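You operate a simulated robot arm through the tools that you are given. There is no shell and no other tool.

You run a simulated robot arm. Do the job below in one go: nothing can be reset, and whatever is moved stays where it is left.

TASK
Zero the counter, wind about 2 metres of the blue lead onto the orange reel and lock the winder.
Fine: the plug goes in the reel's clip; measure with the arm down and leave the arm down.
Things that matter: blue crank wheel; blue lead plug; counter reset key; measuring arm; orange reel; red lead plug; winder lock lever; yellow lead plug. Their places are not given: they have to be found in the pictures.

It is judged by the outcome, as a careful person would: the job done as asked, and still so three seconds after it is handed in. It fails if anything else is knocked over, pushed out of place, dropped, spilled or broken.

THE ROBOT
A 7-joint arm with a two-finger parallel gripper, fixed in place. Base frame: the origin is on the floor under the middle of its stand, x ahead of it, y to its left, z up. Units: mm, degrees, N and s.
It reaches about 1372 mm from its shoulder. Its first joint turns from -149.0 to 149.0 degrees. Payload 3.43 kg.
The tool frame sits at the grasp point between the pads (the TCP): z along the fingers, y along the line on which they close. The tips reach 30 mm beyond it. Largest opening 94 mm; finger width 28, thickness 10; the body of the gripper, 50 by 96 mm, starts 55 mm behind the TCP.
Orientation is that of the tool frame in the base frame, as a unit quaternion [x, y, z, w]. With the fingers straight down and closing along the base's y, the tool's x points along the base's -x, its y along +y and its z along -z.

THE INTERFACE
- The arm moves only by the tool drive_tool. Its arguments are lists of equal length, an entry for each row: "slide": the shift along the base's x, y, z in units of 250 mm (1.0 is 250 mm), a list of three; "turn": the turn, a rotation vector about the base's x, y, z in units of 180 degrees (1.0 is 180 degrees), a list of three; "fingers": the finger opening in mm, from 0 to 94. In form: {"slide": [[x, y, z], ...], "turn": [[rx, ry, rz], ...], "fingers": [fingers, ...]}. A call has 1 to 20 rows; each row is the pose to reach, as a shift and turn from the pose commanded when the call began. A call with a number of a shift or a turn outside -1 to 1 is refused whole. Rows are played at 5 a second. More than 50 mm and 8.6 degrees between two rows, or a gripper value outside its range, and nothing of the call is played. A pose out of reach is approached as far as the arm can. The call stops where the force on the tool passes 40 N (or 10 N more than at its start, if that is more) or the arm is blocked; 0.2 s more then pass. The fingers move at their own pace (about 45 mm/s each) and stop on an object; they squeeze with about 43 N. The grip force told is the motor's: it shows also when the fingers shut on nothing. Time passes only in rows, and 0.2 s behind the last, so rows that repeat a pose let the fingers close. The reply holds the time, the measured pose of the TCP, the force on the tool along the base axes, the opening and the grip force, in the units named above and with some noise, with the torque about the TCP (base axes, N m) and any sound that the robot's microphone picked up, and new pictures: "views" is both (left out), scene, wrist or none.
- Cameras (640 x 400 px; columns grow to the right, rows downward): "scene" is fixed at [49.4, 648.7, 1542.9]; the picture's right is [0.64, -0.77, 0.00], its down [-0.61, -0.50, -0.62] and it looks along [0.48, 0.39, -0.79] (base axes); focal length 329 px, centre (320, 200). "wrist" rides on the gripper at [76, 14, -102] in the tool frame; the picture's right is [-0.18, 0.98, 0.00], its down [-0.75, -0.14, -0.64] and it looks along [-0.63, -0.12, 0.77] (tool axes); focal length 243 px, centre (320, 200).
- measure_at(camera, pixels): for up to 12 pixels [column, row] of the newest picture of that camera ("zoom" is the newest enlarged one), the place [x, y, z] in the base frame of the surface seen there, good to about 3 mm. It takes no simulated time.
- zoom(camera, box): a new picture of the part [left, top, right, bottom] of that camera's present view, enlarged. It takes no simulated time.
- job_done(): hands the job in; it is judged then, once.

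Open the gripper and draw the arm clear of the work before you hand the job in, unless the task says otherwise.

The tools are called after "Call:" by a JSON object that holds its "name" and its "arguments". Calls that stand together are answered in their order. drive_tool: Moves the arm, as the interface text tells. Its arguments: {"type":"object","properties":{"slide":{"type":"array"},"turn":{"type":"array"},"fingers":{"type":"array"},"views":{"type":"string","enum":["both","scene","wrist","none"]}},"required":["slide","turn","fingers"]} The other tools are called the same way: measure_at (camera, pixels) gives the place of the surface under pixels of a picture; zoom (camera, box) takes an enlarged picture of a part of a camera's view; job_done () hands the job in.

At the start:

```text
clock: 0.0
ee_pos: [518.8, 839.8, 1206.7]
orientation: [0.0, 1.0, -0.001, 0.0]
force: [-0.4, -0.2, 0.4]
torque: [-0.01, 0.01, -0.01]
grip_width: 94.5
grip_force: 0.0
```

scene: 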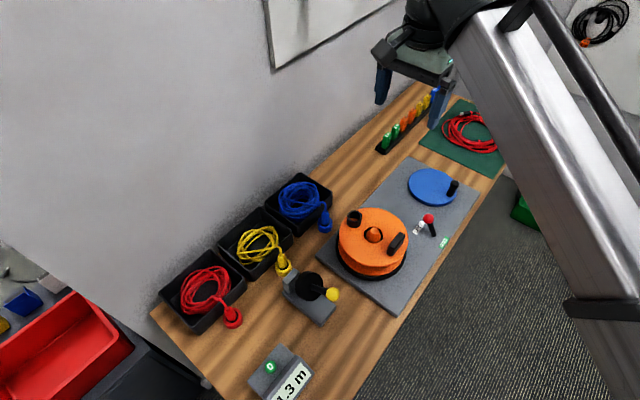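
wrist: 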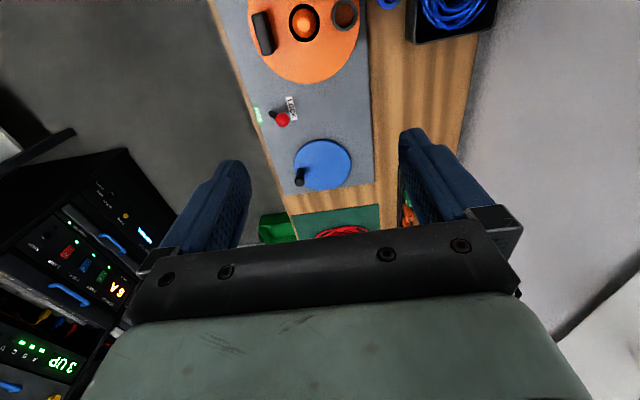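

The scene shows the bench: orange reel at about (373,240), blue wheel (432,187), red lock lever (428,218), counter with green key (270,367), measuring arm near (310,287) and blue plug at (325,224). I zoom into these for details.

Call:
{"name": "zoom", "arguments": {"camera": "scene", "box": [240, 160, 480, 310]}}

Call:
{"name": "zoom", "arguments": {"camera": "scene", "box": [220, 250, 380, 400]}}

Call:
{"name": "zoom", "arguments": {"camera": "scene", "box": [320, 160, 480, 260]}}

Call:
{"name": "measure_at", "arguments": {"camera": "scene", "pixels": [[373, 235], [354, 218], [396, 242], [432, 187], [453, 187], [428, 218], [433, 232], [270, 367], [310, 287], [333, 294], [325, 224], [297, 200]]}}

```text
2.67 times, centred on (360, 235) of scene
```

zoom: 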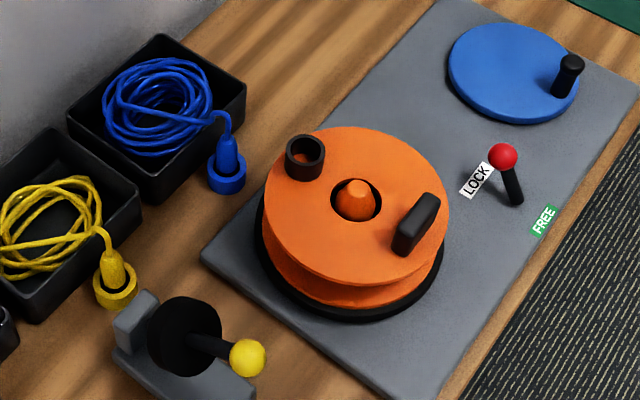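

```text
2.67 times, centred on (300, 325) of scene
```

zoom: 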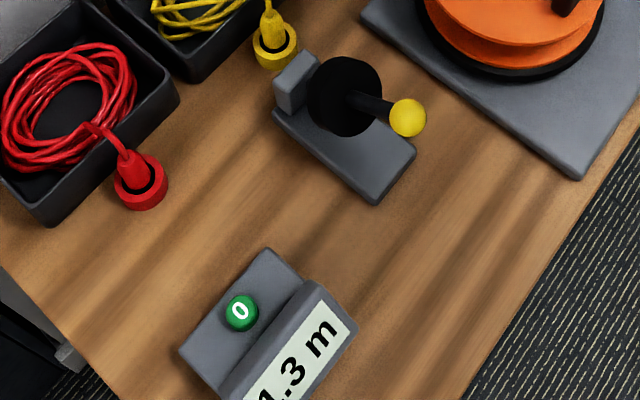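

```text
4.00 times, centred on (400, 210) of scene
```

zoom: 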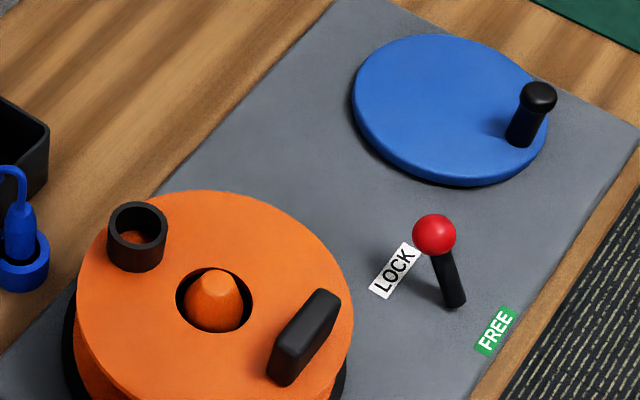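

```text
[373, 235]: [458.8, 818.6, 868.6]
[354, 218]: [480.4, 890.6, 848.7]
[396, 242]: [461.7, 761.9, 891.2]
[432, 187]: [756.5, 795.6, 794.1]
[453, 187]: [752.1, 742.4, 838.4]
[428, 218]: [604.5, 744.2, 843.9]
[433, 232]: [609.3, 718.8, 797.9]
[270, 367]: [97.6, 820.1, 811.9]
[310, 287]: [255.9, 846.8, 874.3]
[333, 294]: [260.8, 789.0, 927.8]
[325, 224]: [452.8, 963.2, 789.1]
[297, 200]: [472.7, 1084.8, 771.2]
```

The scene shows the measuring arm up (yellow knob at z 928), counter about "1.3 m", and the lock lever leaning to LOCK. I look closer with the wrist view at the lever and wheel.

Call:
{"name": "zoom", "arguments": {"camera": "wrist", "box": [220, 0, 420, 125]}}

Call:
{"name": "zoom", "arguments": {"camera": "wrist", "box": [230, 80, 390, 200]}}

Call:
{"name": "zoom", "arguments": {"camera": "scene", "box": [300, 180, 420, 290]}}

Call:
{"name": "zoom", "arguments": {"camera": "scene", "box": [400, 200, 460, 255]}}

```text
3.20 times, centred on (320, 62) of wrist
```

zoom: 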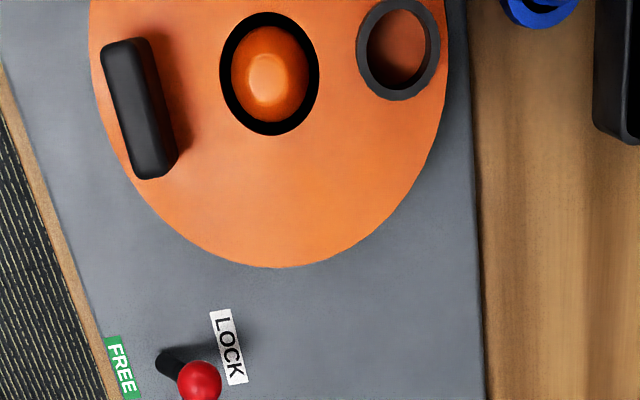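

```text
3.33 times, centred on (310, 140) of wrist
```

zoom: 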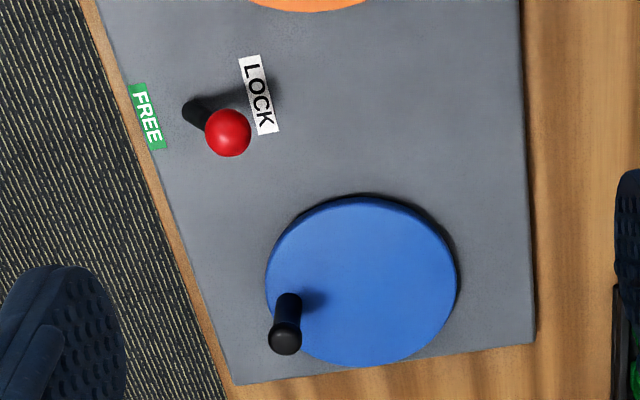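

```text
3.64 times, centred on (360, 235) of scene
```

zoom: 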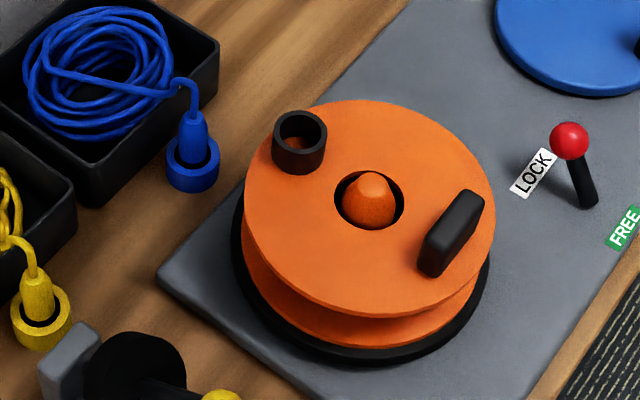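

```text
7.27 times, centred on (430, 228) of scene
```

zoom: 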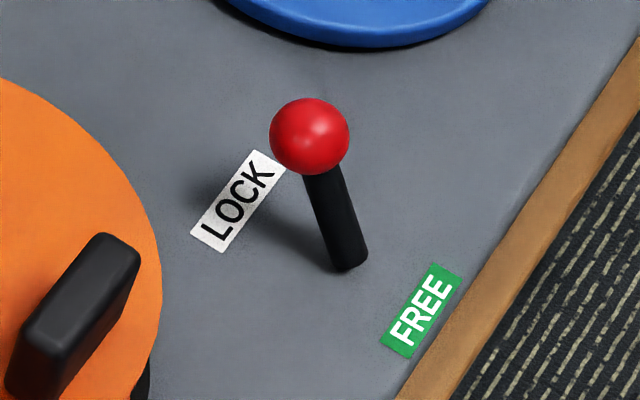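

I measure details: labels, lever base, clip rim, plug holder, blue plug parts, wheel rim and bench top.

Call:
{"name": "measure_at", "arguments": {"camera": "scene", "pixels": [[422, 228], [440, 243], [428, 214], [427, 217], [433, 236], [347, 213], [361, 213], [355, 210], [354, 226], [352, 220], [399, 233], [391, 252]]}}

Call:
{"name": "measure_at", "arguments": {"camera": "scene", "pixels": [[325, 217], [325, 209], [325, 221], [319, 226], [331, 226], [325, 229], [325, 235], [322, 202], [373, 230], [361, 238], [387, 238], [300, 240]]}}

Call:
{"name": "measure_at", "arguments": {"camera": "scene", "pixels": [[408, 187], [432, 169], [432, 206], [454, 183], [451, 194], [455, 195], [415, 175], [445, 203], [400, 170], [380, 200], [340, 255], [360, 272]]}}

Call:
{"name": "measure_at", "arguments": {"camera": "scene", "pixels": [[271, 366], [268, 369], [255, 375], [290, 375], [293, 280], [302, 290], [318, 283], [333, 291], [325, 292], [310, 305], [320, 315], [293, 273]]}}

```text
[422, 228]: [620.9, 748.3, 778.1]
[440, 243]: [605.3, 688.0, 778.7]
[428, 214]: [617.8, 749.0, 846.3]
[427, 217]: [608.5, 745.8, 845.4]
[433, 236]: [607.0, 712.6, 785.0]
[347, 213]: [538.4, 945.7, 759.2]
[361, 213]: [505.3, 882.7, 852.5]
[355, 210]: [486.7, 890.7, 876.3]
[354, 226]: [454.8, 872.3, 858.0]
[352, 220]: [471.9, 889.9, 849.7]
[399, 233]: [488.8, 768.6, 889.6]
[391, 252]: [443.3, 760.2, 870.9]
```

```text
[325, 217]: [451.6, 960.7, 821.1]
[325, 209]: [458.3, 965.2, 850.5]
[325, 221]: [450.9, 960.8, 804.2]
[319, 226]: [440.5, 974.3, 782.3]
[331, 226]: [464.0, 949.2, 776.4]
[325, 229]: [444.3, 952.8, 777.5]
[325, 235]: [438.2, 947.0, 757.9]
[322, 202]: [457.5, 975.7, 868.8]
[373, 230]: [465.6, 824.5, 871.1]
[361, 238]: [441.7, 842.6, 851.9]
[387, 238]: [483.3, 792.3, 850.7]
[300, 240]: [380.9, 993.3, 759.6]
```

```text
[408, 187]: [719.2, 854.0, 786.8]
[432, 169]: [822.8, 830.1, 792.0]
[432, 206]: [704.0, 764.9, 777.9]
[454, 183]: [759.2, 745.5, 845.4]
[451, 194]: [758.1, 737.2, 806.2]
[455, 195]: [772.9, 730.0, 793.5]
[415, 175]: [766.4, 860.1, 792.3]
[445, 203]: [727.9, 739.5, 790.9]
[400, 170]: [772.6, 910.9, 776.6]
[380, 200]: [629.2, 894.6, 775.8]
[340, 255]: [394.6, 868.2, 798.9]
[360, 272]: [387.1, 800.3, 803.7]
```

```text
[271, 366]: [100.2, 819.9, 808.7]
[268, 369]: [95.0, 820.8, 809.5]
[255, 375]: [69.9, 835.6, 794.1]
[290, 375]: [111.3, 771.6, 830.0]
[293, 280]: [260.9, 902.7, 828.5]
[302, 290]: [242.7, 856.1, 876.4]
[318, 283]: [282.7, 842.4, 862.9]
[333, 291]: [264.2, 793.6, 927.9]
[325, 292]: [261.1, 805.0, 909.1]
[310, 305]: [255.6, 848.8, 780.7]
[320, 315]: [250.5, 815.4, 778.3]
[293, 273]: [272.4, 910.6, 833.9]
```

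Measurements place the blue plug at about (455,960), the clip ring at about (480,880) with rim z≈876, and the bench top at z≈758. I yaw the gripper 90° and come down a bit over the plug and clip, to look with the wrist camera.

Call:
{"name": "drive_tool", "arguments": {"slide": [[-0.02, 0.01, -0.04], [-0.04, 0.02, -0.08], [-0.06, 0.03, -0.12], [-0.08, 0.04, -0.16], [-0.1, 0.05, -0.2], [-0.12, 0.06, -0.24], [-0.14, 0.07, -0.28], [-0.16, 0.08, -0.32], [-0.18, 0.09, -0.36], [-0.2, 0.1, -0.4], [-0.22, 0.11, -0.44], [-0.25, 0.12, -0.48]], "turn": [[0, 0, 0.04], [0, 0, 0.08], [0, 0, 0.12], [0, 0, 0.16], [0, 0, 0.2], [0, 0, 0.24], [0, 0, 0.28], [0, 0, 0.32], [0, 0, 0.37], [0, 0, 0.41], [0, 0, 0.455], [0, 0, 0.5]], "fingers": [94, 94, 94, 94, 94, 94, 94, 94, 94, 94, 94, 94]}}

```text
refused: row 9 steps farther than a row can; nothing moved
```

The row at 0.05 turn was too large a step; I resend with even steps of 0.0417.

Call:
{"name": "drive_tool", "arguments": {"slide": [[-0.02, 0.01, -0.04], [-0.04, 0.02, -0.08], [-0.06, 0.03, -0.12], [-0.08, 0.04, -0.16], [-0.1, 0.05, -0.2], [-0.12, 0.06, -0.24], [-0.14, 0.07, -0.28], [-0.16, 0.08, -0.32], [-0.18, 0.09, -0.36], [-0.2, 0.1, -0.4], [-0.22, 0.11, -0.44], [-0.25, 0.12, -0.48]], "turn": [[0, 0, 0.0417], [0, 0, 0.0833], [0, 0, 0.125], [0, 0, 0.1667], [0, 0, 0.2083], [0, 0, 0.25], [0, 0, 0.2917], [0, 0, 0.3333], [0, 0, 0.375], [0, 0, 0.4167], [0, 0, 0.4583], [0, 0, 0.5]], "fingers": [94, 94, 94, 94, 94, 94, 94, 94, 94, 94, 94, 94]}}

```text
clock: 2.6
ee_pos: [457.7, 870.2, 1087.2]
orientation: [0.708, -0.707, 0.001, 0.0]
force: [0.3, 0.5, 0.2]
torque: [0.03, 0.0, 0.02]
grip_width: 94.0
grip_force: 0.0
```

scene: 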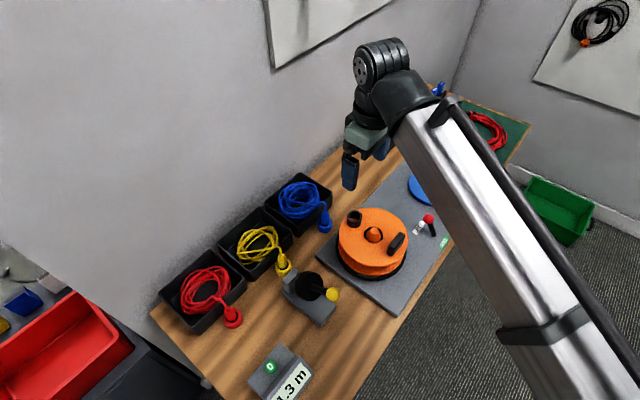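
wrist: 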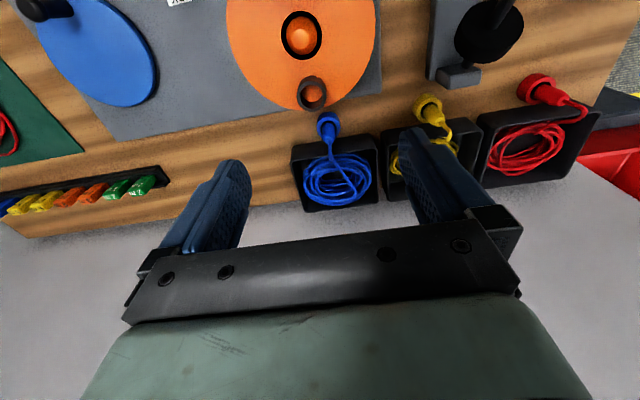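

The yaw works; the wrist view shows the blue plug at (328,127) and the clip at (311,93). I zoom and measure there.

Call:
{"name": "zoom", "arguments": {"camera": "wrist", "box": [280, 60, 400, 220]}}

Call:
{"name": "measure_at", "arguments": {"camera": "wrist", "pixels": [[328, 123], [328, 117], [318, 128], [338, 130], [328, 135], [331, 138], [311, 93], [300, 93], [323, 93], [311, 106], [311, 80], [336, 152]]}}

Call:
{"name": "zoom", "arguments": {"camera": "scene", "box": [290, 170, 380, 250]}}

```text
2.50 times, centred on (340, 140) of wrist
```

zoom: 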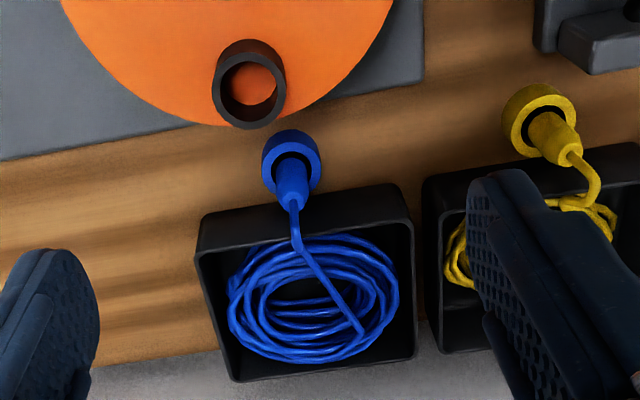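

```text
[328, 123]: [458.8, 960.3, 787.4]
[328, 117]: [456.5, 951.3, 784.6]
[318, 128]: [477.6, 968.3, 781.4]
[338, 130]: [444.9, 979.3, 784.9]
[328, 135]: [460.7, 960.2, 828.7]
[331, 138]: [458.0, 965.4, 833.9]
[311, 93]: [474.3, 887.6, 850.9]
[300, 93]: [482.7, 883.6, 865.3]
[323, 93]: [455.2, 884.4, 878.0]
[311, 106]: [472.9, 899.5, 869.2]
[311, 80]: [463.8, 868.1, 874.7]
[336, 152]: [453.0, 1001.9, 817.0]
```

```text
5.00 times, centred on (335, 210) of scene
```

zoom: 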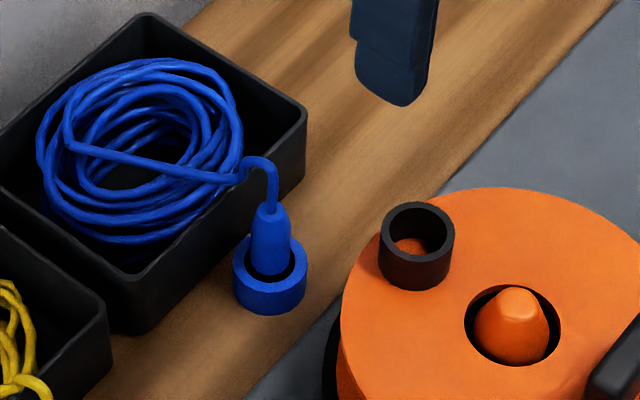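

The plug axis is near (460,964), the clip near (475,884). I go down over the plug to z≈965 for a closer measurement.

Call:
{"name": "drive_tool", "arguments": {"slide": [[0.002, 0.09, -0.12], [0.004, 0.18, -0.24], [0.006, 0.27, -0.36], [0.008, 0.37, -0.48]], "turn": [[0, 0, 0], [0, 0, 0], [0, 0, 0], [0, 0, 0]], "fingers": [94, 94, 94, 94]}}

```text
clock: 3.6
ee_pos: [458.7, 965.4, 966.9]
orientation: [-0.707, 0.707, 0.0, 0.0]
force: [0.1, -0.4, 0.3]
torque: [-0.01, -0.01, -0.01]
grip_width: 94.0
grip_force: 0.0
```

scene: 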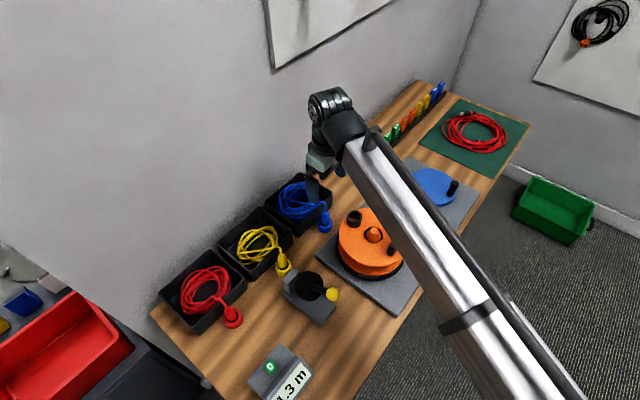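
wrist: 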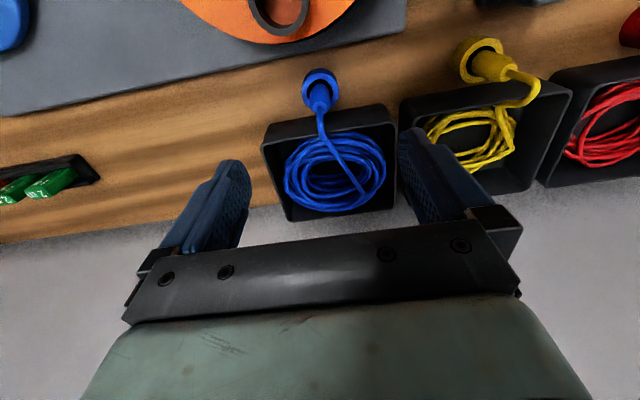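

Call:
{"name": "zoom", "arguments": {"camera": "wrist", "box": [270, 50, 390, 170]}}

Call:
{"name": "measure_at", "arguments": {"camera": "wrist", "pixels": [[320, 95], [320, 88], [314, 95], [326, 95], [320, 104], [303, 86], [337, 86], [320, 71], [321, 115], [323, 130], [320, 108], [350, 105]]}}

```text
3.33 times, centred on (330, 110) of wrist
```

zoom: 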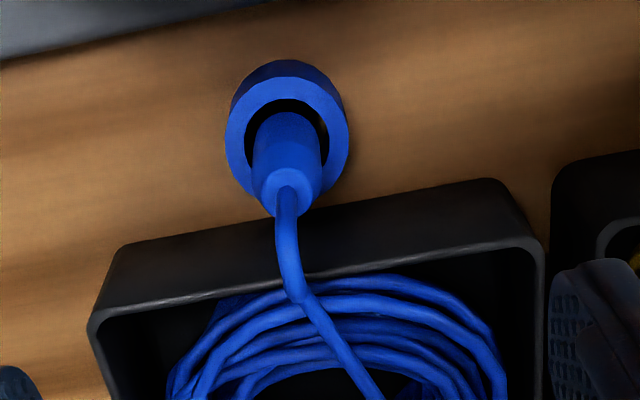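

```text
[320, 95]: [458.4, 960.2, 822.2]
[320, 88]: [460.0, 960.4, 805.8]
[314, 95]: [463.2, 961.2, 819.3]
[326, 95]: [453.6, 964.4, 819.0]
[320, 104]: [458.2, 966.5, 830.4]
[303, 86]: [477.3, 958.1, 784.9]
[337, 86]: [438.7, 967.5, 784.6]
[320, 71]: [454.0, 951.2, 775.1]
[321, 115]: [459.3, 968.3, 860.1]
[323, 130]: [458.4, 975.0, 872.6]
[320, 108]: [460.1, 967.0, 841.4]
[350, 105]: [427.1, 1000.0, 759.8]
```

The plug axis is about (458,967), its body about 21 mm wide from z 784 to 830, with the cable going +y between the fingers. I narrow the fingers and descend partway to z≈872 to check the alignment.

Call:
{"name": "drive_tool", "arguments": {"slide": [[0, 0.004, -0.1], [0, 0.008, -0.2], [0, 0.012, -0.3], [0, 0.012, -0.38]], "turn": [[0, 0, 0], [0, 0, 0], [0, 0, 0], [0, 0, 0]], "fingers": [80, 66, 60, 60]}}

Call:
{"name": "zoom", "arguments": {"camera": "wrist", "box": [200, 60, 440, 240]}}

```text
clock: 4.6
ee_pos: [459.7, 965.5, 871.5]
orientation: [0.707, -0.707, -0.001, -0.001]
force: [-0.3, -0.5, 0.0]
torque: [0.01, 0.0, 0.01]
grip_width: 59.7
grip_force: 0.1
```

scene: 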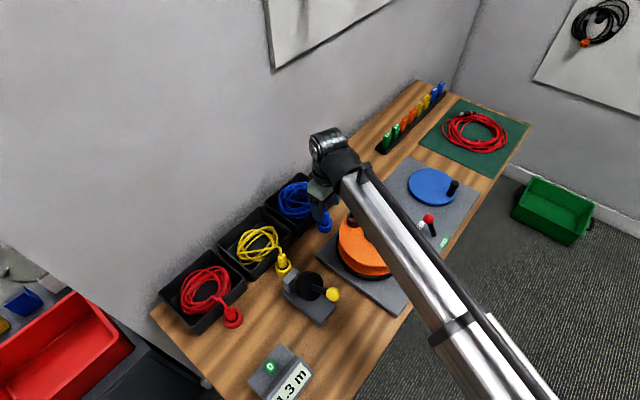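
wrist: 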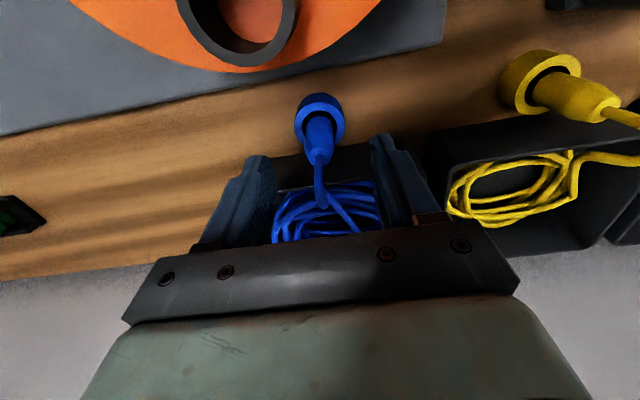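

```text
2.22 times, centred on (320, 150) of wrist
```

zoom: 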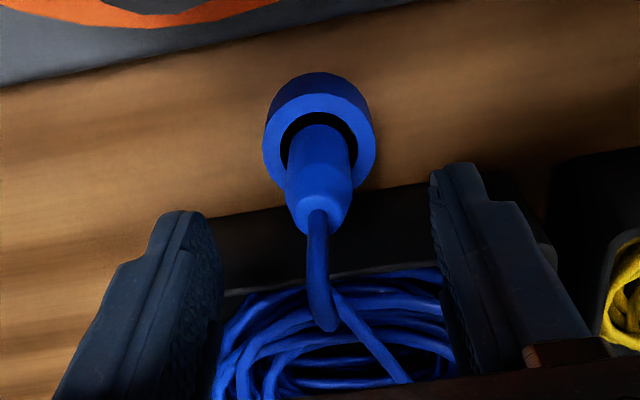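

The plug stays centred between the fingers. I measure plug and clip once more from here before descending.

Call:
{"name": "measure_at", "arguments": {"camera": "wrist", "pixels": [[320, 120], [320, 140], [312, 130], [330, 130], [296, 118], [342, 118], [320, 98], [181, 8], [295, 8], [240, 62], [240, 45], [322, 160]]}}

Call:
{"name": "zoom", "arguments": {"camera": "wrist", "box": [160, 0, 320, 100]}}

```text
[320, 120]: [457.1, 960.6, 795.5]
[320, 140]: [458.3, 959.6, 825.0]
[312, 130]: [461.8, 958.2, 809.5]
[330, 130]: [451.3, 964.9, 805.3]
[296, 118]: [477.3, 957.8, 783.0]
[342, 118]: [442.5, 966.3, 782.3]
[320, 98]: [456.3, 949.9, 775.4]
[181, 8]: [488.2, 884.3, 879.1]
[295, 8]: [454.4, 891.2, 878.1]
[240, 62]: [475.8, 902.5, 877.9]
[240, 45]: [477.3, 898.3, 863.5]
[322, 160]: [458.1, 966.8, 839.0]
```

```text
4.00 times, centred on (240, 50) of wrist
```

zoom: 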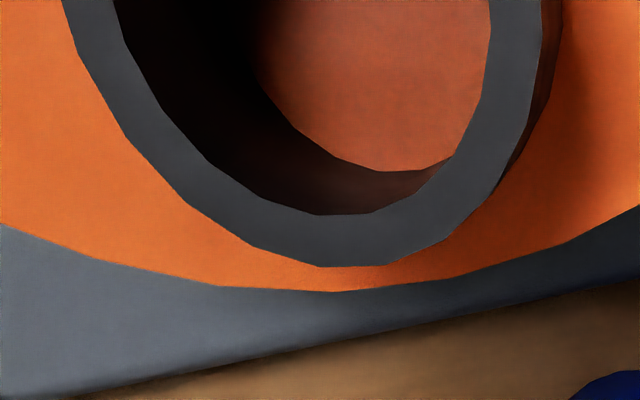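

Descending 49 mm to z≈822 and closing the fingers on the plug body.

Call:
{"name": "drive_tool", "arguments": {"slide": [[-0.002, 0.004, -0.07], [-0.004, 0.006, -0.14], [-0.004, 0.006, -0.196], [-0.004, 0.006, -0.196], [-0.004, 0.006, -0.196], [-0.004, 0.006, -0.196], [-0.004, 0.006, -0.196]], "turn": [[0, 0, 0], [0, 0, 0], [0, 0, 0], [0, 0, 0], [0, 0, 0], [0, 0, 0], [0, 0, 0]], "fingers": [60, 60, 60, 40, 20, 10, 10]}}

Call:
{"name": "zoom", "arguments": {"camera": "wrist", "box": [220, 100, 420, 240]}}

```text
clock: 6.2
ee_pos: [456.2, 967.5, 823.1]
orientation: [-0.707, 0.708, 0.0, -0.001]
force: [0.3, -0.5, -0.2]
torque: [0.03, -0.01, -0.01]
grip_width: 20.6
grip_force: 41.7
```

scene: 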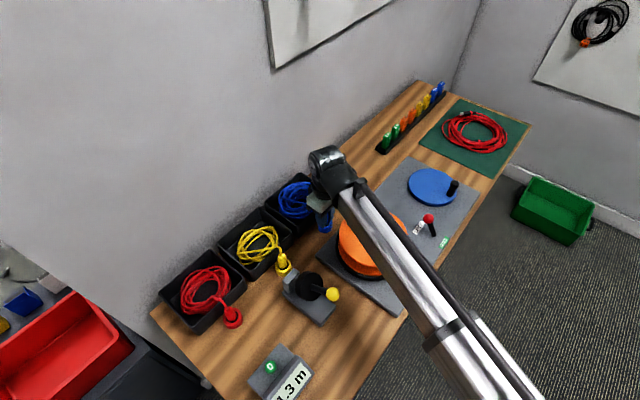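
wrist: 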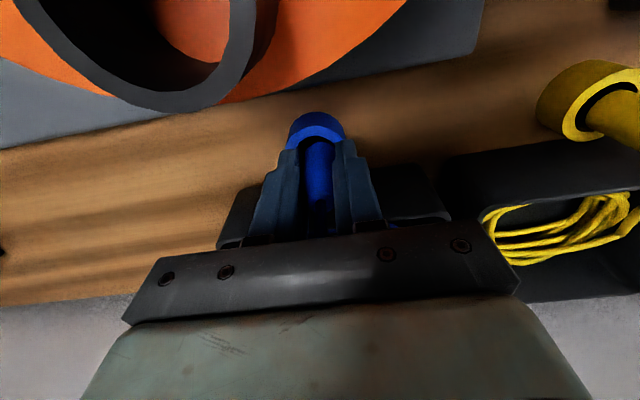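

```text
2.86 times, centred on (320, 170) of wrist
```

zoom: 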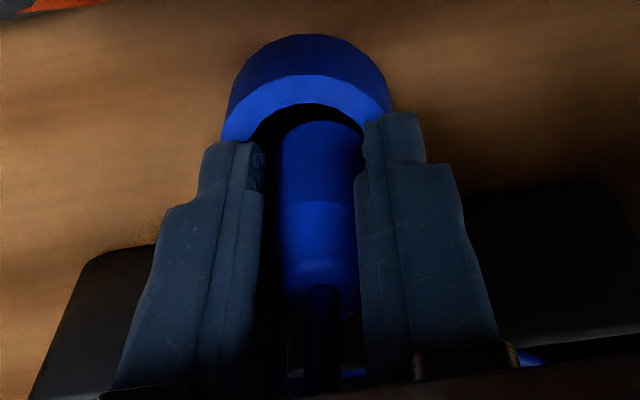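

The grip is at 20.6 mm with 42 N, so the plug is held. I lift straight up 145 mm.

Call:
{"name": "drive_tool", "arguments": {"slide": [[0, 0, 0.06], [0, 0, 0.14], [0, 0, 0.26], [0, 0, 0.38], [0, 0, 0.5], [0, 0, 0.58]], "turn": [[0, 0, 0], [0, 0, 0], [0, 0, 0], [0, 0, 0], [0, 0, 0], [0, 0, 0]], "fingers": [10, 10, 10, 10, 10, 10]}}

Call:
{"name": "zoom", "arguments": {"camera": "wrist", "box": [200, 0, 440, 240]}}

```text
clock: 7.6
ee_pos: [456.5, 967.5, 968.2]
orientation: [-0.707, 0.707, 0.0, 0.0]
force: [0.1, 0.4, -0.3]
torque: [-0.04, -0.03, -0.02]
grip_width: 20.2
grip_force: 43.0
```

scene: 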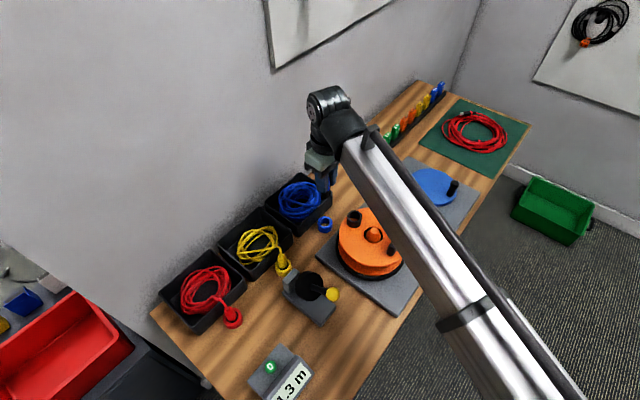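
wrist: 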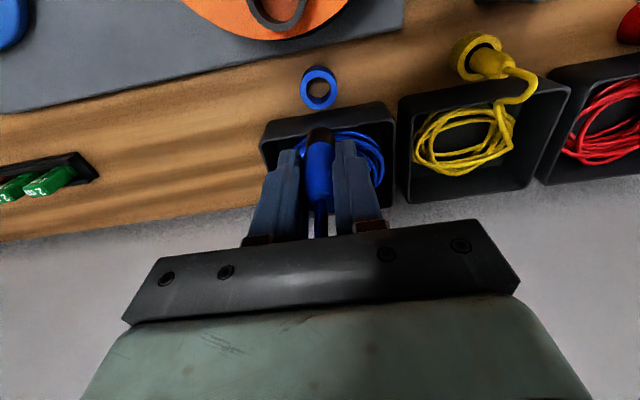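

```text
1.67 times, centred on (320, 120) of wrist
```

zoom: 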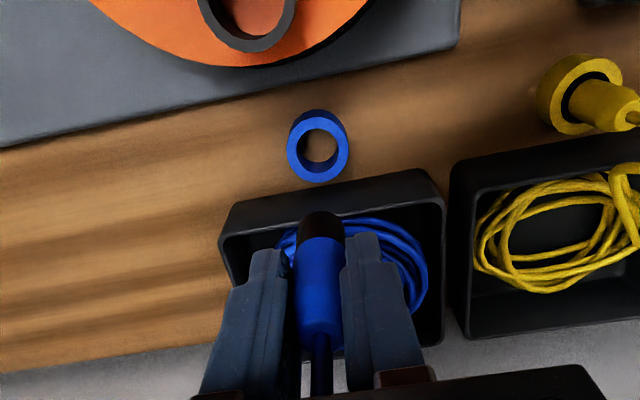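

The plug is out, with its dark tip at (320,135). I zoom the scene on the empty blue holder and the clip to get their relative offset.

Call:
{"name": "zoom", "arguments": {"camera": "scene", "box": [305, 195, 385, 245]}}

```text
8.00 times, centred on (345, 220) of scene
```

zoom: 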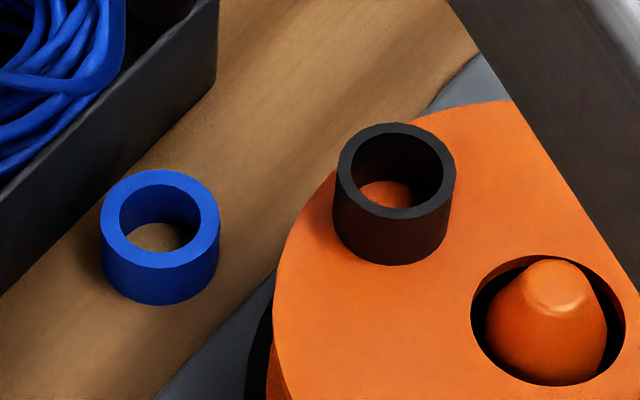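

I measure points around both rims.

Call:
{"name": "measure_at", "arguments": {"camera": "zoom", "pixels": [[110, 216], [209, 218], [160, 177], [160, 259], [125, 190], [195, 245], [344, 168], [449, 170], [396, 130], [395, 212], [358, 141], [434, 198]]}}

Call:
{"name": "measure_at", "arguments": {"camera": "zoom", "pixels": [[125, 245], [195, 190], [358, 200], [434, 140], [160, 240], [390, 195], [160, 285], [390, 240], [475, 320], [622, 325], [548, 385], [548, 285]]}}

```text
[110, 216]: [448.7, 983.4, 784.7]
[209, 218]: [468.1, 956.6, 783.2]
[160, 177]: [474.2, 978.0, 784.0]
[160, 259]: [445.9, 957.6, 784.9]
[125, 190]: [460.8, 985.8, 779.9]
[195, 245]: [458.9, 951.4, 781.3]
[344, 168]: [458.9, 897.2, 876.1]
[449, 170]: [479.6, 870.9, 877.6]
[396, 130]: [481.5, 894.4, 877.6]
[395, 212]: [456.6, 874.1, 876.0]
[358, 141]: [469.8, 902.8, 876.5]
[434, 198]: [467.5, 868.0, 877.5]
```

```text
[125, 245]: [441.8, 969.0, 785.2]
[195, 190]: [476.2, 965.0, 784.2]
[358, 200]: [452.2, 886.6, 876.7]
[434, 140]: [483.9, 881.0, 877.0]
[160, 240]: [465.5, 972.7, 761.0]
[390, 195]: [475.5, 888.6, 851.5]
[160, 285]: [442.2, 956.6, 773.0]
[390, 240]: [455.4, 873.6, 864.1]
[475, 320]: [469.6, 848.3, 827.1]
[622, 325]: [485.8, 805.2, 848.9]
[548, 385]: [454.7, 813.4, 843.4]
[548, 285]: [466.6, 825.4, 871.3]
```

Holder centre ≈ (459.3,968.4), clip centre ≈ (468.8,884.4): an offset of (9.5,-84). I move the plug above the clip at the present height.

Call:
{"name": "drive_tool", "arguments": {"slide": [[0.02, -0.16, 0], [0.04, -0.3, 0], [0.041, -0.336, 0], [0.041, -0.336, 0]], "turn": [[0, 0, 0], [0, 0, 0], [0, 0, 0], [0, 0, 0]], "fingers": [10, 10, 10, 10]}}

Call:
{"name": "zoom", "arguments": {"camera": "wrist", "box": [240, 60, 400, 240]}}

Call:
{"name": "zoom", "arguments": {"camera": "scene", "box": [305, 155, 405, 235]}}

```text
clock: 8.6
ee_pos: [467.9, 883.9, 966.8]
orientation: [0.707, -0.707, 0.0, 0.0]
force: [0.6, 0.0, 0.3]
torque: [-0.02, 0.02, -0.01]
grip_width: 20.3
grip_force: 43.0
```

scene: 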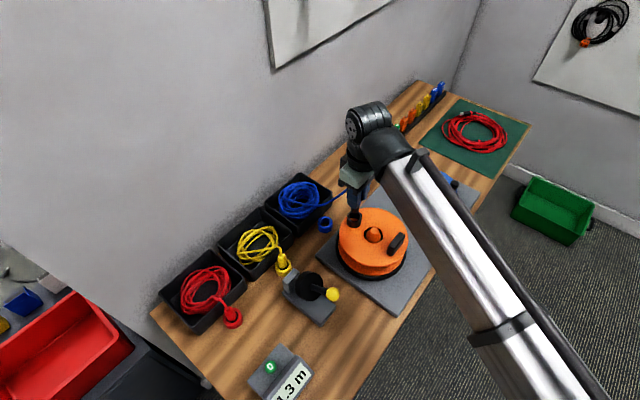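
wrist: 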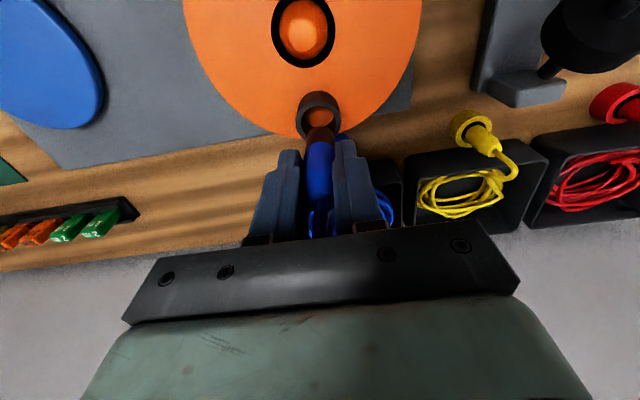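

```text
2.22 times, centred on (320, 150) of wrist
```

zoom: 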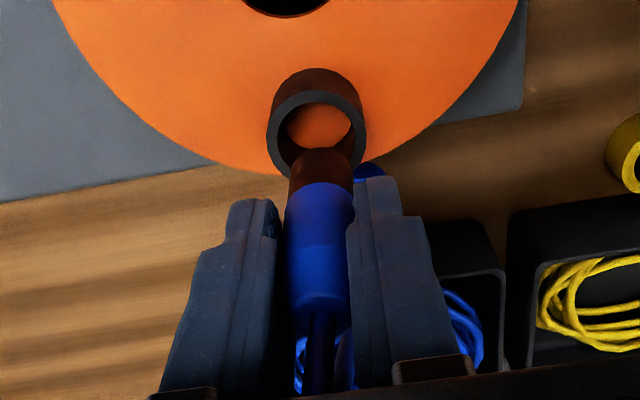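

```text
5.00 times, centred on (355, 195) of scene
```

zoom: 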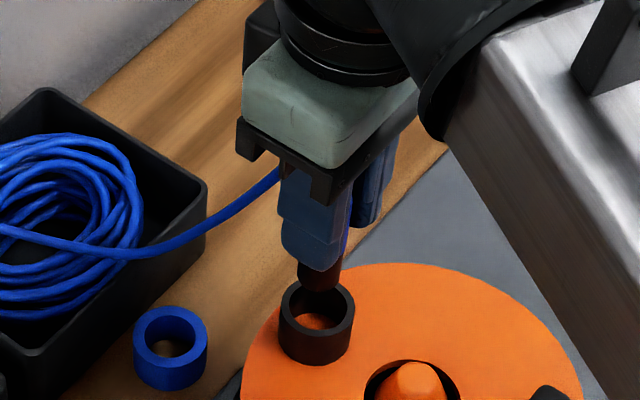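

The tip hangs just above the clip in both views. I measure the plug tip and the rim of the clip in both cameras to check the alignment.

Call:
{"name": "measure_at", "arguments": {"camera": "wrist", "pixels": [[320, 132], [312, 132], [328, 132], [320, 145], [313, 150], [328, 150], [301, 118], [337, 118], [309, 103], [329, 103], [320, 101], [320, 160]]}}

Call:
{"name": "measure_at", "arguments": {"camera": "zoom", "pixels": [[302, 277], [318, 282], [336, 275], [322, 270], [283, 310], [351, 312], [316, 335], [290, 325], [344, 325], [316, 320], [348, 297], [287, 297]]}}

```text
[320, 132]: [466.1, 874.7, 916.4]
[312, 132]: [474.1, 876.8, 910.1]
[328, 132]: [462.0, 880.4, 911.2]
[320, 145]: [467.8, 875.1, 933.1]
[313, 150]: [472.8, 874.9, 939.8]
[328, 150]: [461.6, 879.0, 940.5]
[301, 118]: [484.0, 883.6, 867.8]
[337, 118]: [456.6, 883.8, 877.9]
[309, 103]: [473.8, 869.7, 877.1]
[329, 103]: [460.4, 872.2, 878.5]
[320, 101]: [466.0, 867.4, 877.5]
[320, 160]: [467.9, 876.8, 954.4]
```

```text
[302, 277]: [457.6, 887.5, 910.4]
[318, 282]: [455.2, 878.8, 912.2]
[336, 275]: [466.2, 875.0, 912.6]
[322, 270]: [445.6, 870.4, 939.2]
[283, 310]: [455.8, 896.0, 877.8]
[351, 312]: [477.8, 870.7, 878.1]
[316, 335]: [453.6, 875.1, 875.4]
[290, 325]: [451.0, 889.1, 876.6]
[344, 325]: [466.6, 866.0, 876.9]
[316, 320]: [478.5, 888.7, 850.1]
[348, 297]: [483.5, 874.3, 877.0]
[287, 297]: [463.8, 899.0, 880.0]
```

Plug axis ≈ (467,885) and clip centre ≈ (468.7,884.4), so they align within 2 mm. I lower slowly about 51 mm, the stop on force guarding the move.

Call:
{"name": "drive_tool", "arguments": {"slide": [[0.004, 0, -0.06], [0.004, 0, -0.11], [0.004, 0, -0.14], [0.004, 0, -0.165], [0.004, 0, -0.185], [0.004, 0, -0.2], [0.004, 0, -0.208]], "turn": [[0, 0, 0], [0, 0, 0], [0, 0, 0], [0, 0, 0], [0, 0, 0], [0, 0, 0], [0, 0, 0]], "fingers": [10, 10, 10, 10, 10, 10, 10]}}

Call:
{"name": "zoom", "arguments": {"camera": "wrist", "box": [240, 60, 400, 240]}}

Call:
{"name": "zoom", "arguments": {"camera": "scene", "box": [305, 155, 405, 235]}}

```text
clock: 10.2
ee_pos: [470.8, 883.9, 916.3]
orientation: [0.707, -0.707, -0.001, -0.001]
force: [-1.5, -0.4, 9.3]
torque: [0.01, 0.03, 0.0]
grip_width: 20.6
grip_force: 43.3
```

scene: 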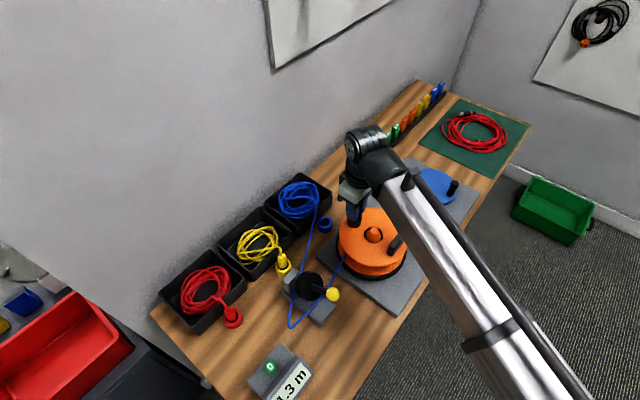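
wrist: 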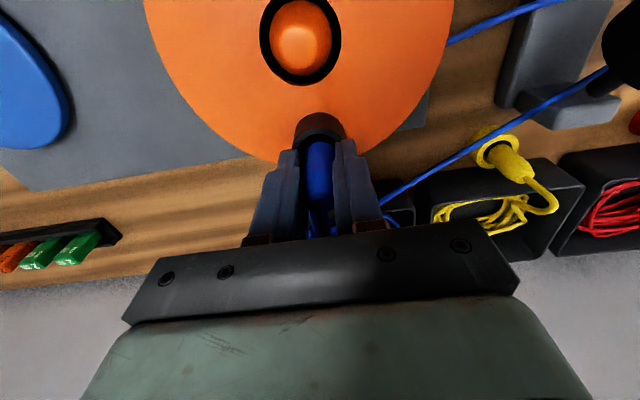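

```text
2.22 times, centred on (320, 150) of wrist
```

zoom: 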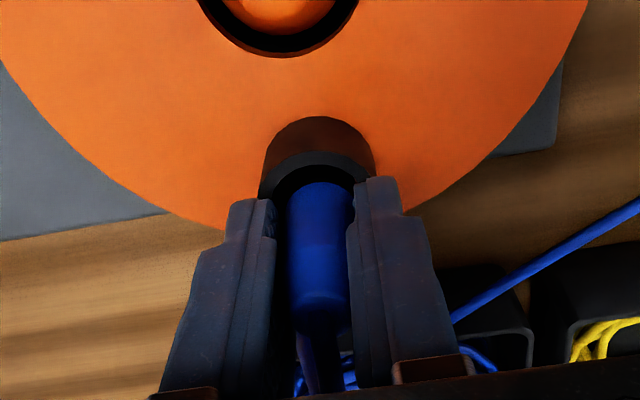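

```text
5.00 times, centred on (355, 195) of scene
```

zoom: 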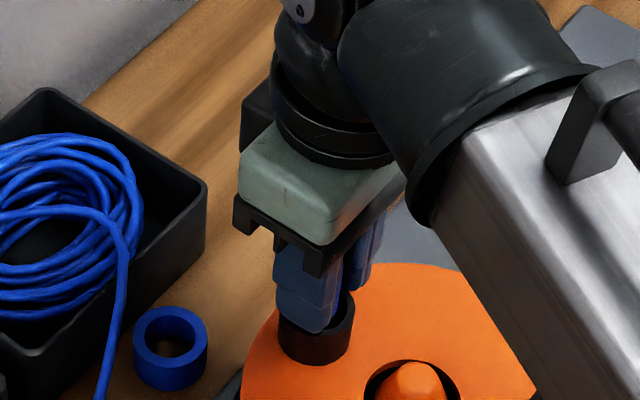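

The lead has re-routed along the measuring roller to the reel and the plug bears on the clip's floor (9 N). I open the fingers and lift off.

Call:
{"name": "drive_tool", "arguments": {"slide": [[0, 0, 0], [0, 0, 0], [0, 0, 0.04], [0, 0, 0.16], [0, 0, 0.32], [0, 0, 0.48], [0, 0, 0.6]], "turn": [[0, 0, 0], [0, 0, 0], [0, 0, 0], [0, 0, 0], [0, 0, 0], [0, 0, 0], [0, 0, 0]], "fingers": [40, 60, 60, 60, 60, 60, 60]}}

Call:
{"name": "zoom", "arguments": {"camera": "scene", "box": [240, 170, 440, 340]}}

Call:
{"name": "zoom", "arguments": {"camera": "wrist", "box": [180, 0, 500, 200]}}

```text
clock: 11.8
ee_pos: [470.0, 883.2, 1067.4]
orientation: [-0.707, 0.707, 0.0, 0.0]
force: [1.1, 0.3, -1.0]
torque: [0.0, -0.01, -0.01]
grip_width: 60.1
grip_force: 0.1
```

scene: 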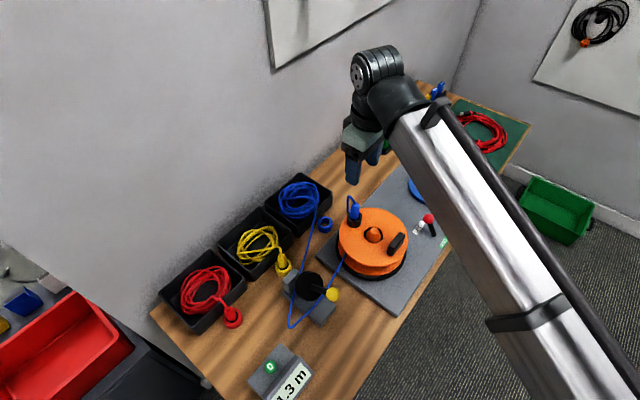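
wrist: 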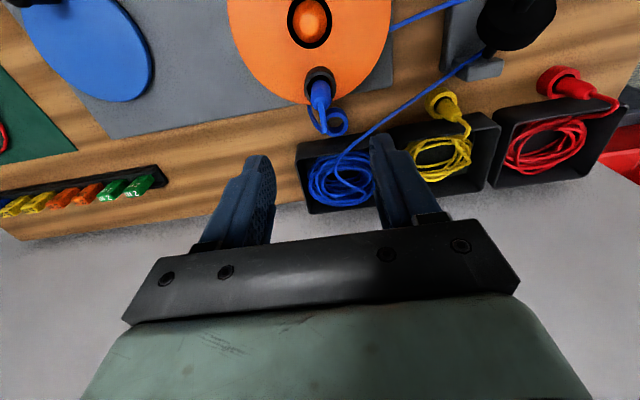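

```text
2.35 times, centred on (340, 255) of scene
```

zoom: 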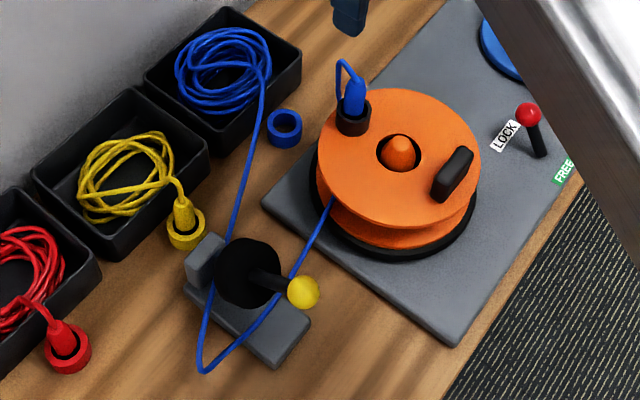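

```text
2.00 times, centred on (340, 100) of wrist
```

zoom: 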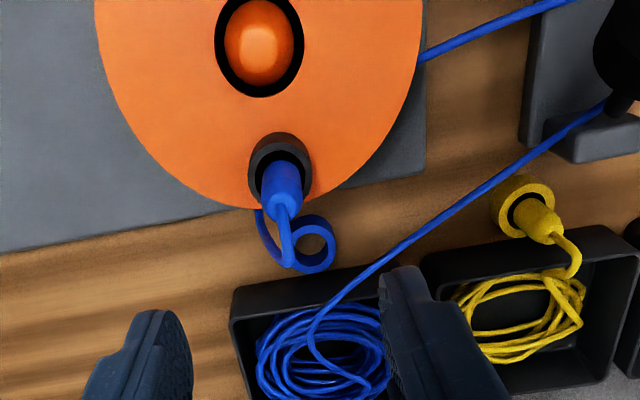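

The plug sits in the clip with the lead routed under the flange on the -x side. Next I go to look at the measuring station, placing the camera in front of it.

Call:
{"name": "drive_tool", "arguments": {"slide": [[-0.13, -0.08, -0.04], [-0.26, -0.16, -0.08], [-0.39, -0.24, -0.12], [-0.52, -0.32, -0.16], [-0.65, -0.4, -0.2], [-0.78, -0.48, -0.24], [-0.91, -0.56, -0.26], [-0.948, -0.584, -0.268]], "turn": [[0, 0, 0], [0, 0, 0], [0, 0, 0], [0, 0, 0], [0, 0, 0], [0, 0, 0], [0, 0, 0], [0, 0, 0]], "fingers": [60, 60, 60, 60, 60, 60, 60, 60]}}

Call:
{"name": "zoom", "arguments": {"camera": "wrist", "box": [160, 0, 480, 200]}}

Call:
{"name": "zoom", "arguments": {"camera": "scene", "box": [270, 250, 360, 340]}}

```text
clock: 13.6
ee_pos: [232.2, 737.0, 998.9]
orientation: [0.707, -0.707, 0.0, 0.0]
force: [0.3, 0.7, 0.4]
torque: [0.01, 0.0, 0.01]
grip_width: 60.2
grip_force: 0.0
```

scene: 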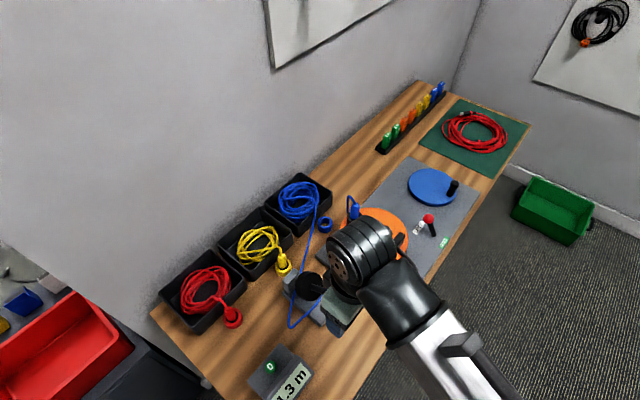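
wrist: 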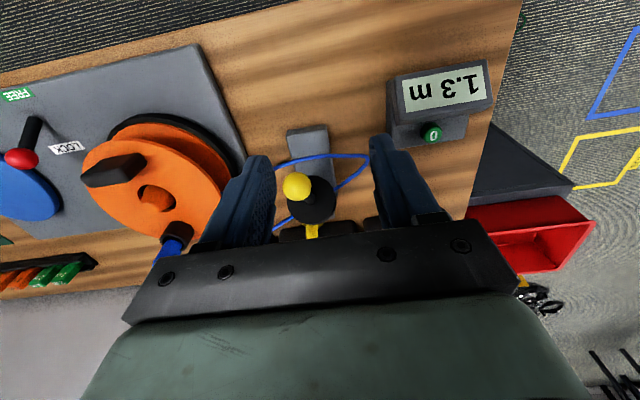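

```text
2.00 times, centred on (320, 100) of wrist
```

zoom: 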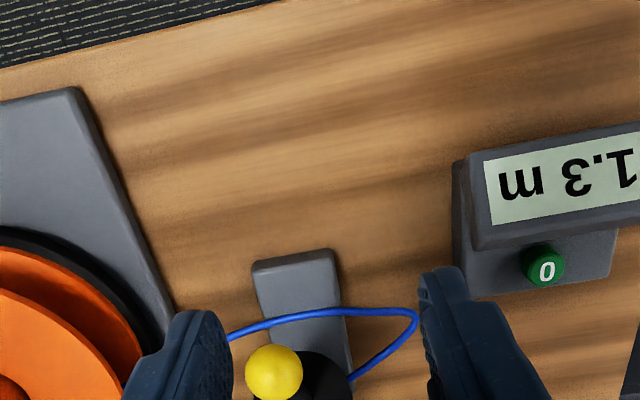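

```text
4.44 times, centred on (315, 295) of scene
```

zoom: 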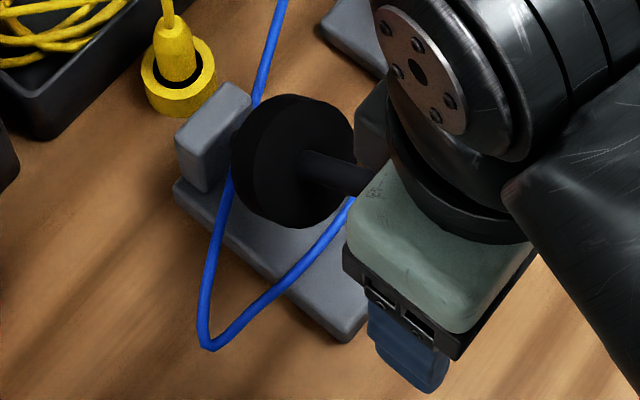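

The display shows 1.3 m, and the arm is a rod from the grey post through a black roller to the yellow knob at (296,187). I open the fingers and shift a bit back for an unobstructed measurement of the rod and pivot.

Call:
{"name": "drive_tool", "arguments": {"slide": [[0.05, -0.1, 0.06], [0.1, -0.2, 0.12], [0.12, -0.26, 0.16]], "turn": [[0, 0, 0], [0, 0, 0], [0, 0, 0]], "fingers": [94, 94, 94]}}

Call:
{"name": "zoom", "arguments": {"camera": "wrist", "box": [250, 110, 410, 230]}}

Call:
{"name": "zoom", "arguments": {"camera": "scene", "box": [270, 250, 360, 340]}}

```text
clock: 14.4
ee_pos: [261.4, 673.8, 1039.4]
orientation: [0.707, -0.707, 0.0, 0.001]
force: [-0.7, -0.6, 0.6]
torque: [-0.01, 0.0, 0.04]
grip_width: 94.3
grip_force: 0.2
```

scene: 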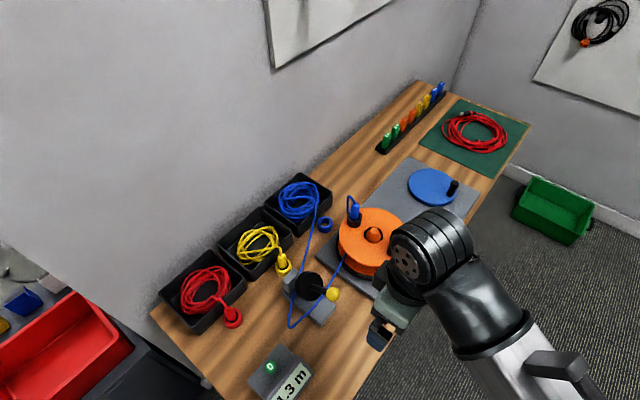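
wrist: 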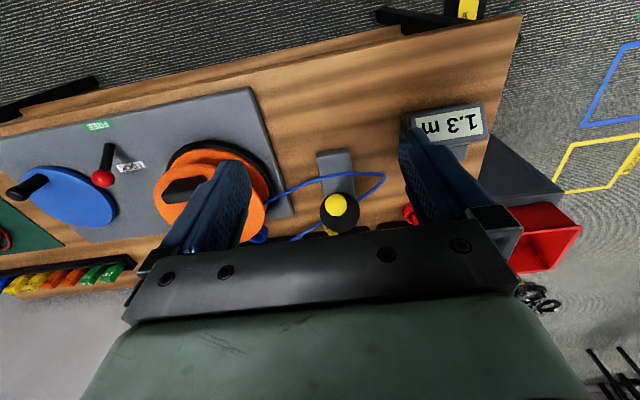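

```text
3.33 times, centred on (330, 170) of wrist
```

zoom: 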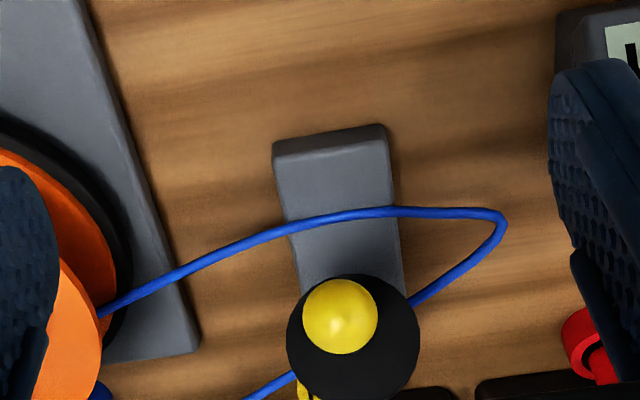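

```text
4.44 times, centred on (315, 295) of scene
```

zoom: 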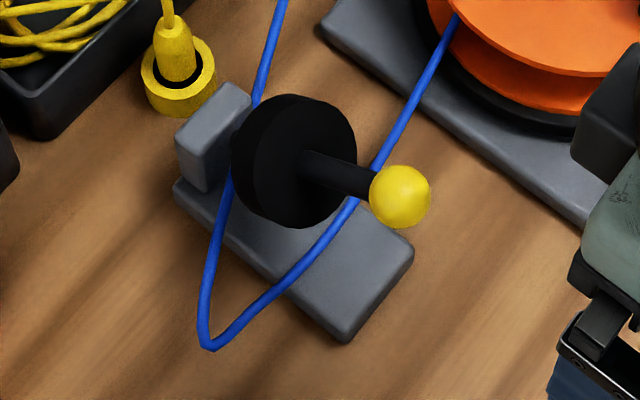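

A clear view of the measuring arm. I measure its knob, rod, roller, post and lead.

Call:
{"name": "measure_at", "arguments": {"camera": "zoom", "pixels": [[400, 197], [372, 197], [430, 197], [400, 168], [400, 226], [360, 178], [340, 172], [320, 162], [300, 215], [300, 110], [340, 130], [262, 180]]}}

Call:
{"name": "measure_at", "arguments": {"camera": "zoom", "pixels": [[215, 100], [240, 92], [195, 130], [215, 180], [250, 115], [210, 345], [270, 300], [330, 225], [370, 280], [340, 325], [200, 200], [225, 200]]}}

```text
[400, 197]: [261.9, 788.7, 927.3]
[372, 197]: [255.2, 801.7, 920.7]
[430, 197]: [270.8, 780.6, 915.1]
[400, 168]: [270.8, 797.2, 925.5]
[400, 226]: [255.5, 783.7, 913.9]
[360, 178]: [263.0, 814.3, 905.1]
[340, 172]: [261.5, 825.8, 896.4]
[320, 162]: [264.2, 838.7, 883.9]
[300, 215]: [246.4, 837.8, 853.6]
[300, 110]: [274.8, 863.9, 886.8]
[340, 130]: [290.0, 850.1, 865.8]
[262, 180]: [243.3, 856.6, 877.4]
```

```text
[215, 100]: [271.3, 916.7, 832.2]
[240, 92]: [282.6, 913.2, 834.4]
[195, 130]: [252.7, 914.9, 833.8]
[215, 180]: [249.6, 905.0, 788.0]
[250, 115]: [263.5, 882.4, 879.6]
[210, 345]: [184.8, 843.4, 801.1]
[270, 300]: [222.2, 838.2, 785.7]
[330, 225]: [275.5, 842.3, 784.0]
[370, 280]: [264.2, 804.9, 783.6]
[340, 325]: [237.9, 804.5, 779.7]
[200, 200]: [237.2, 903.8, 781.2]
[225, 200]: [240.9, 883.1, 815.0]
```

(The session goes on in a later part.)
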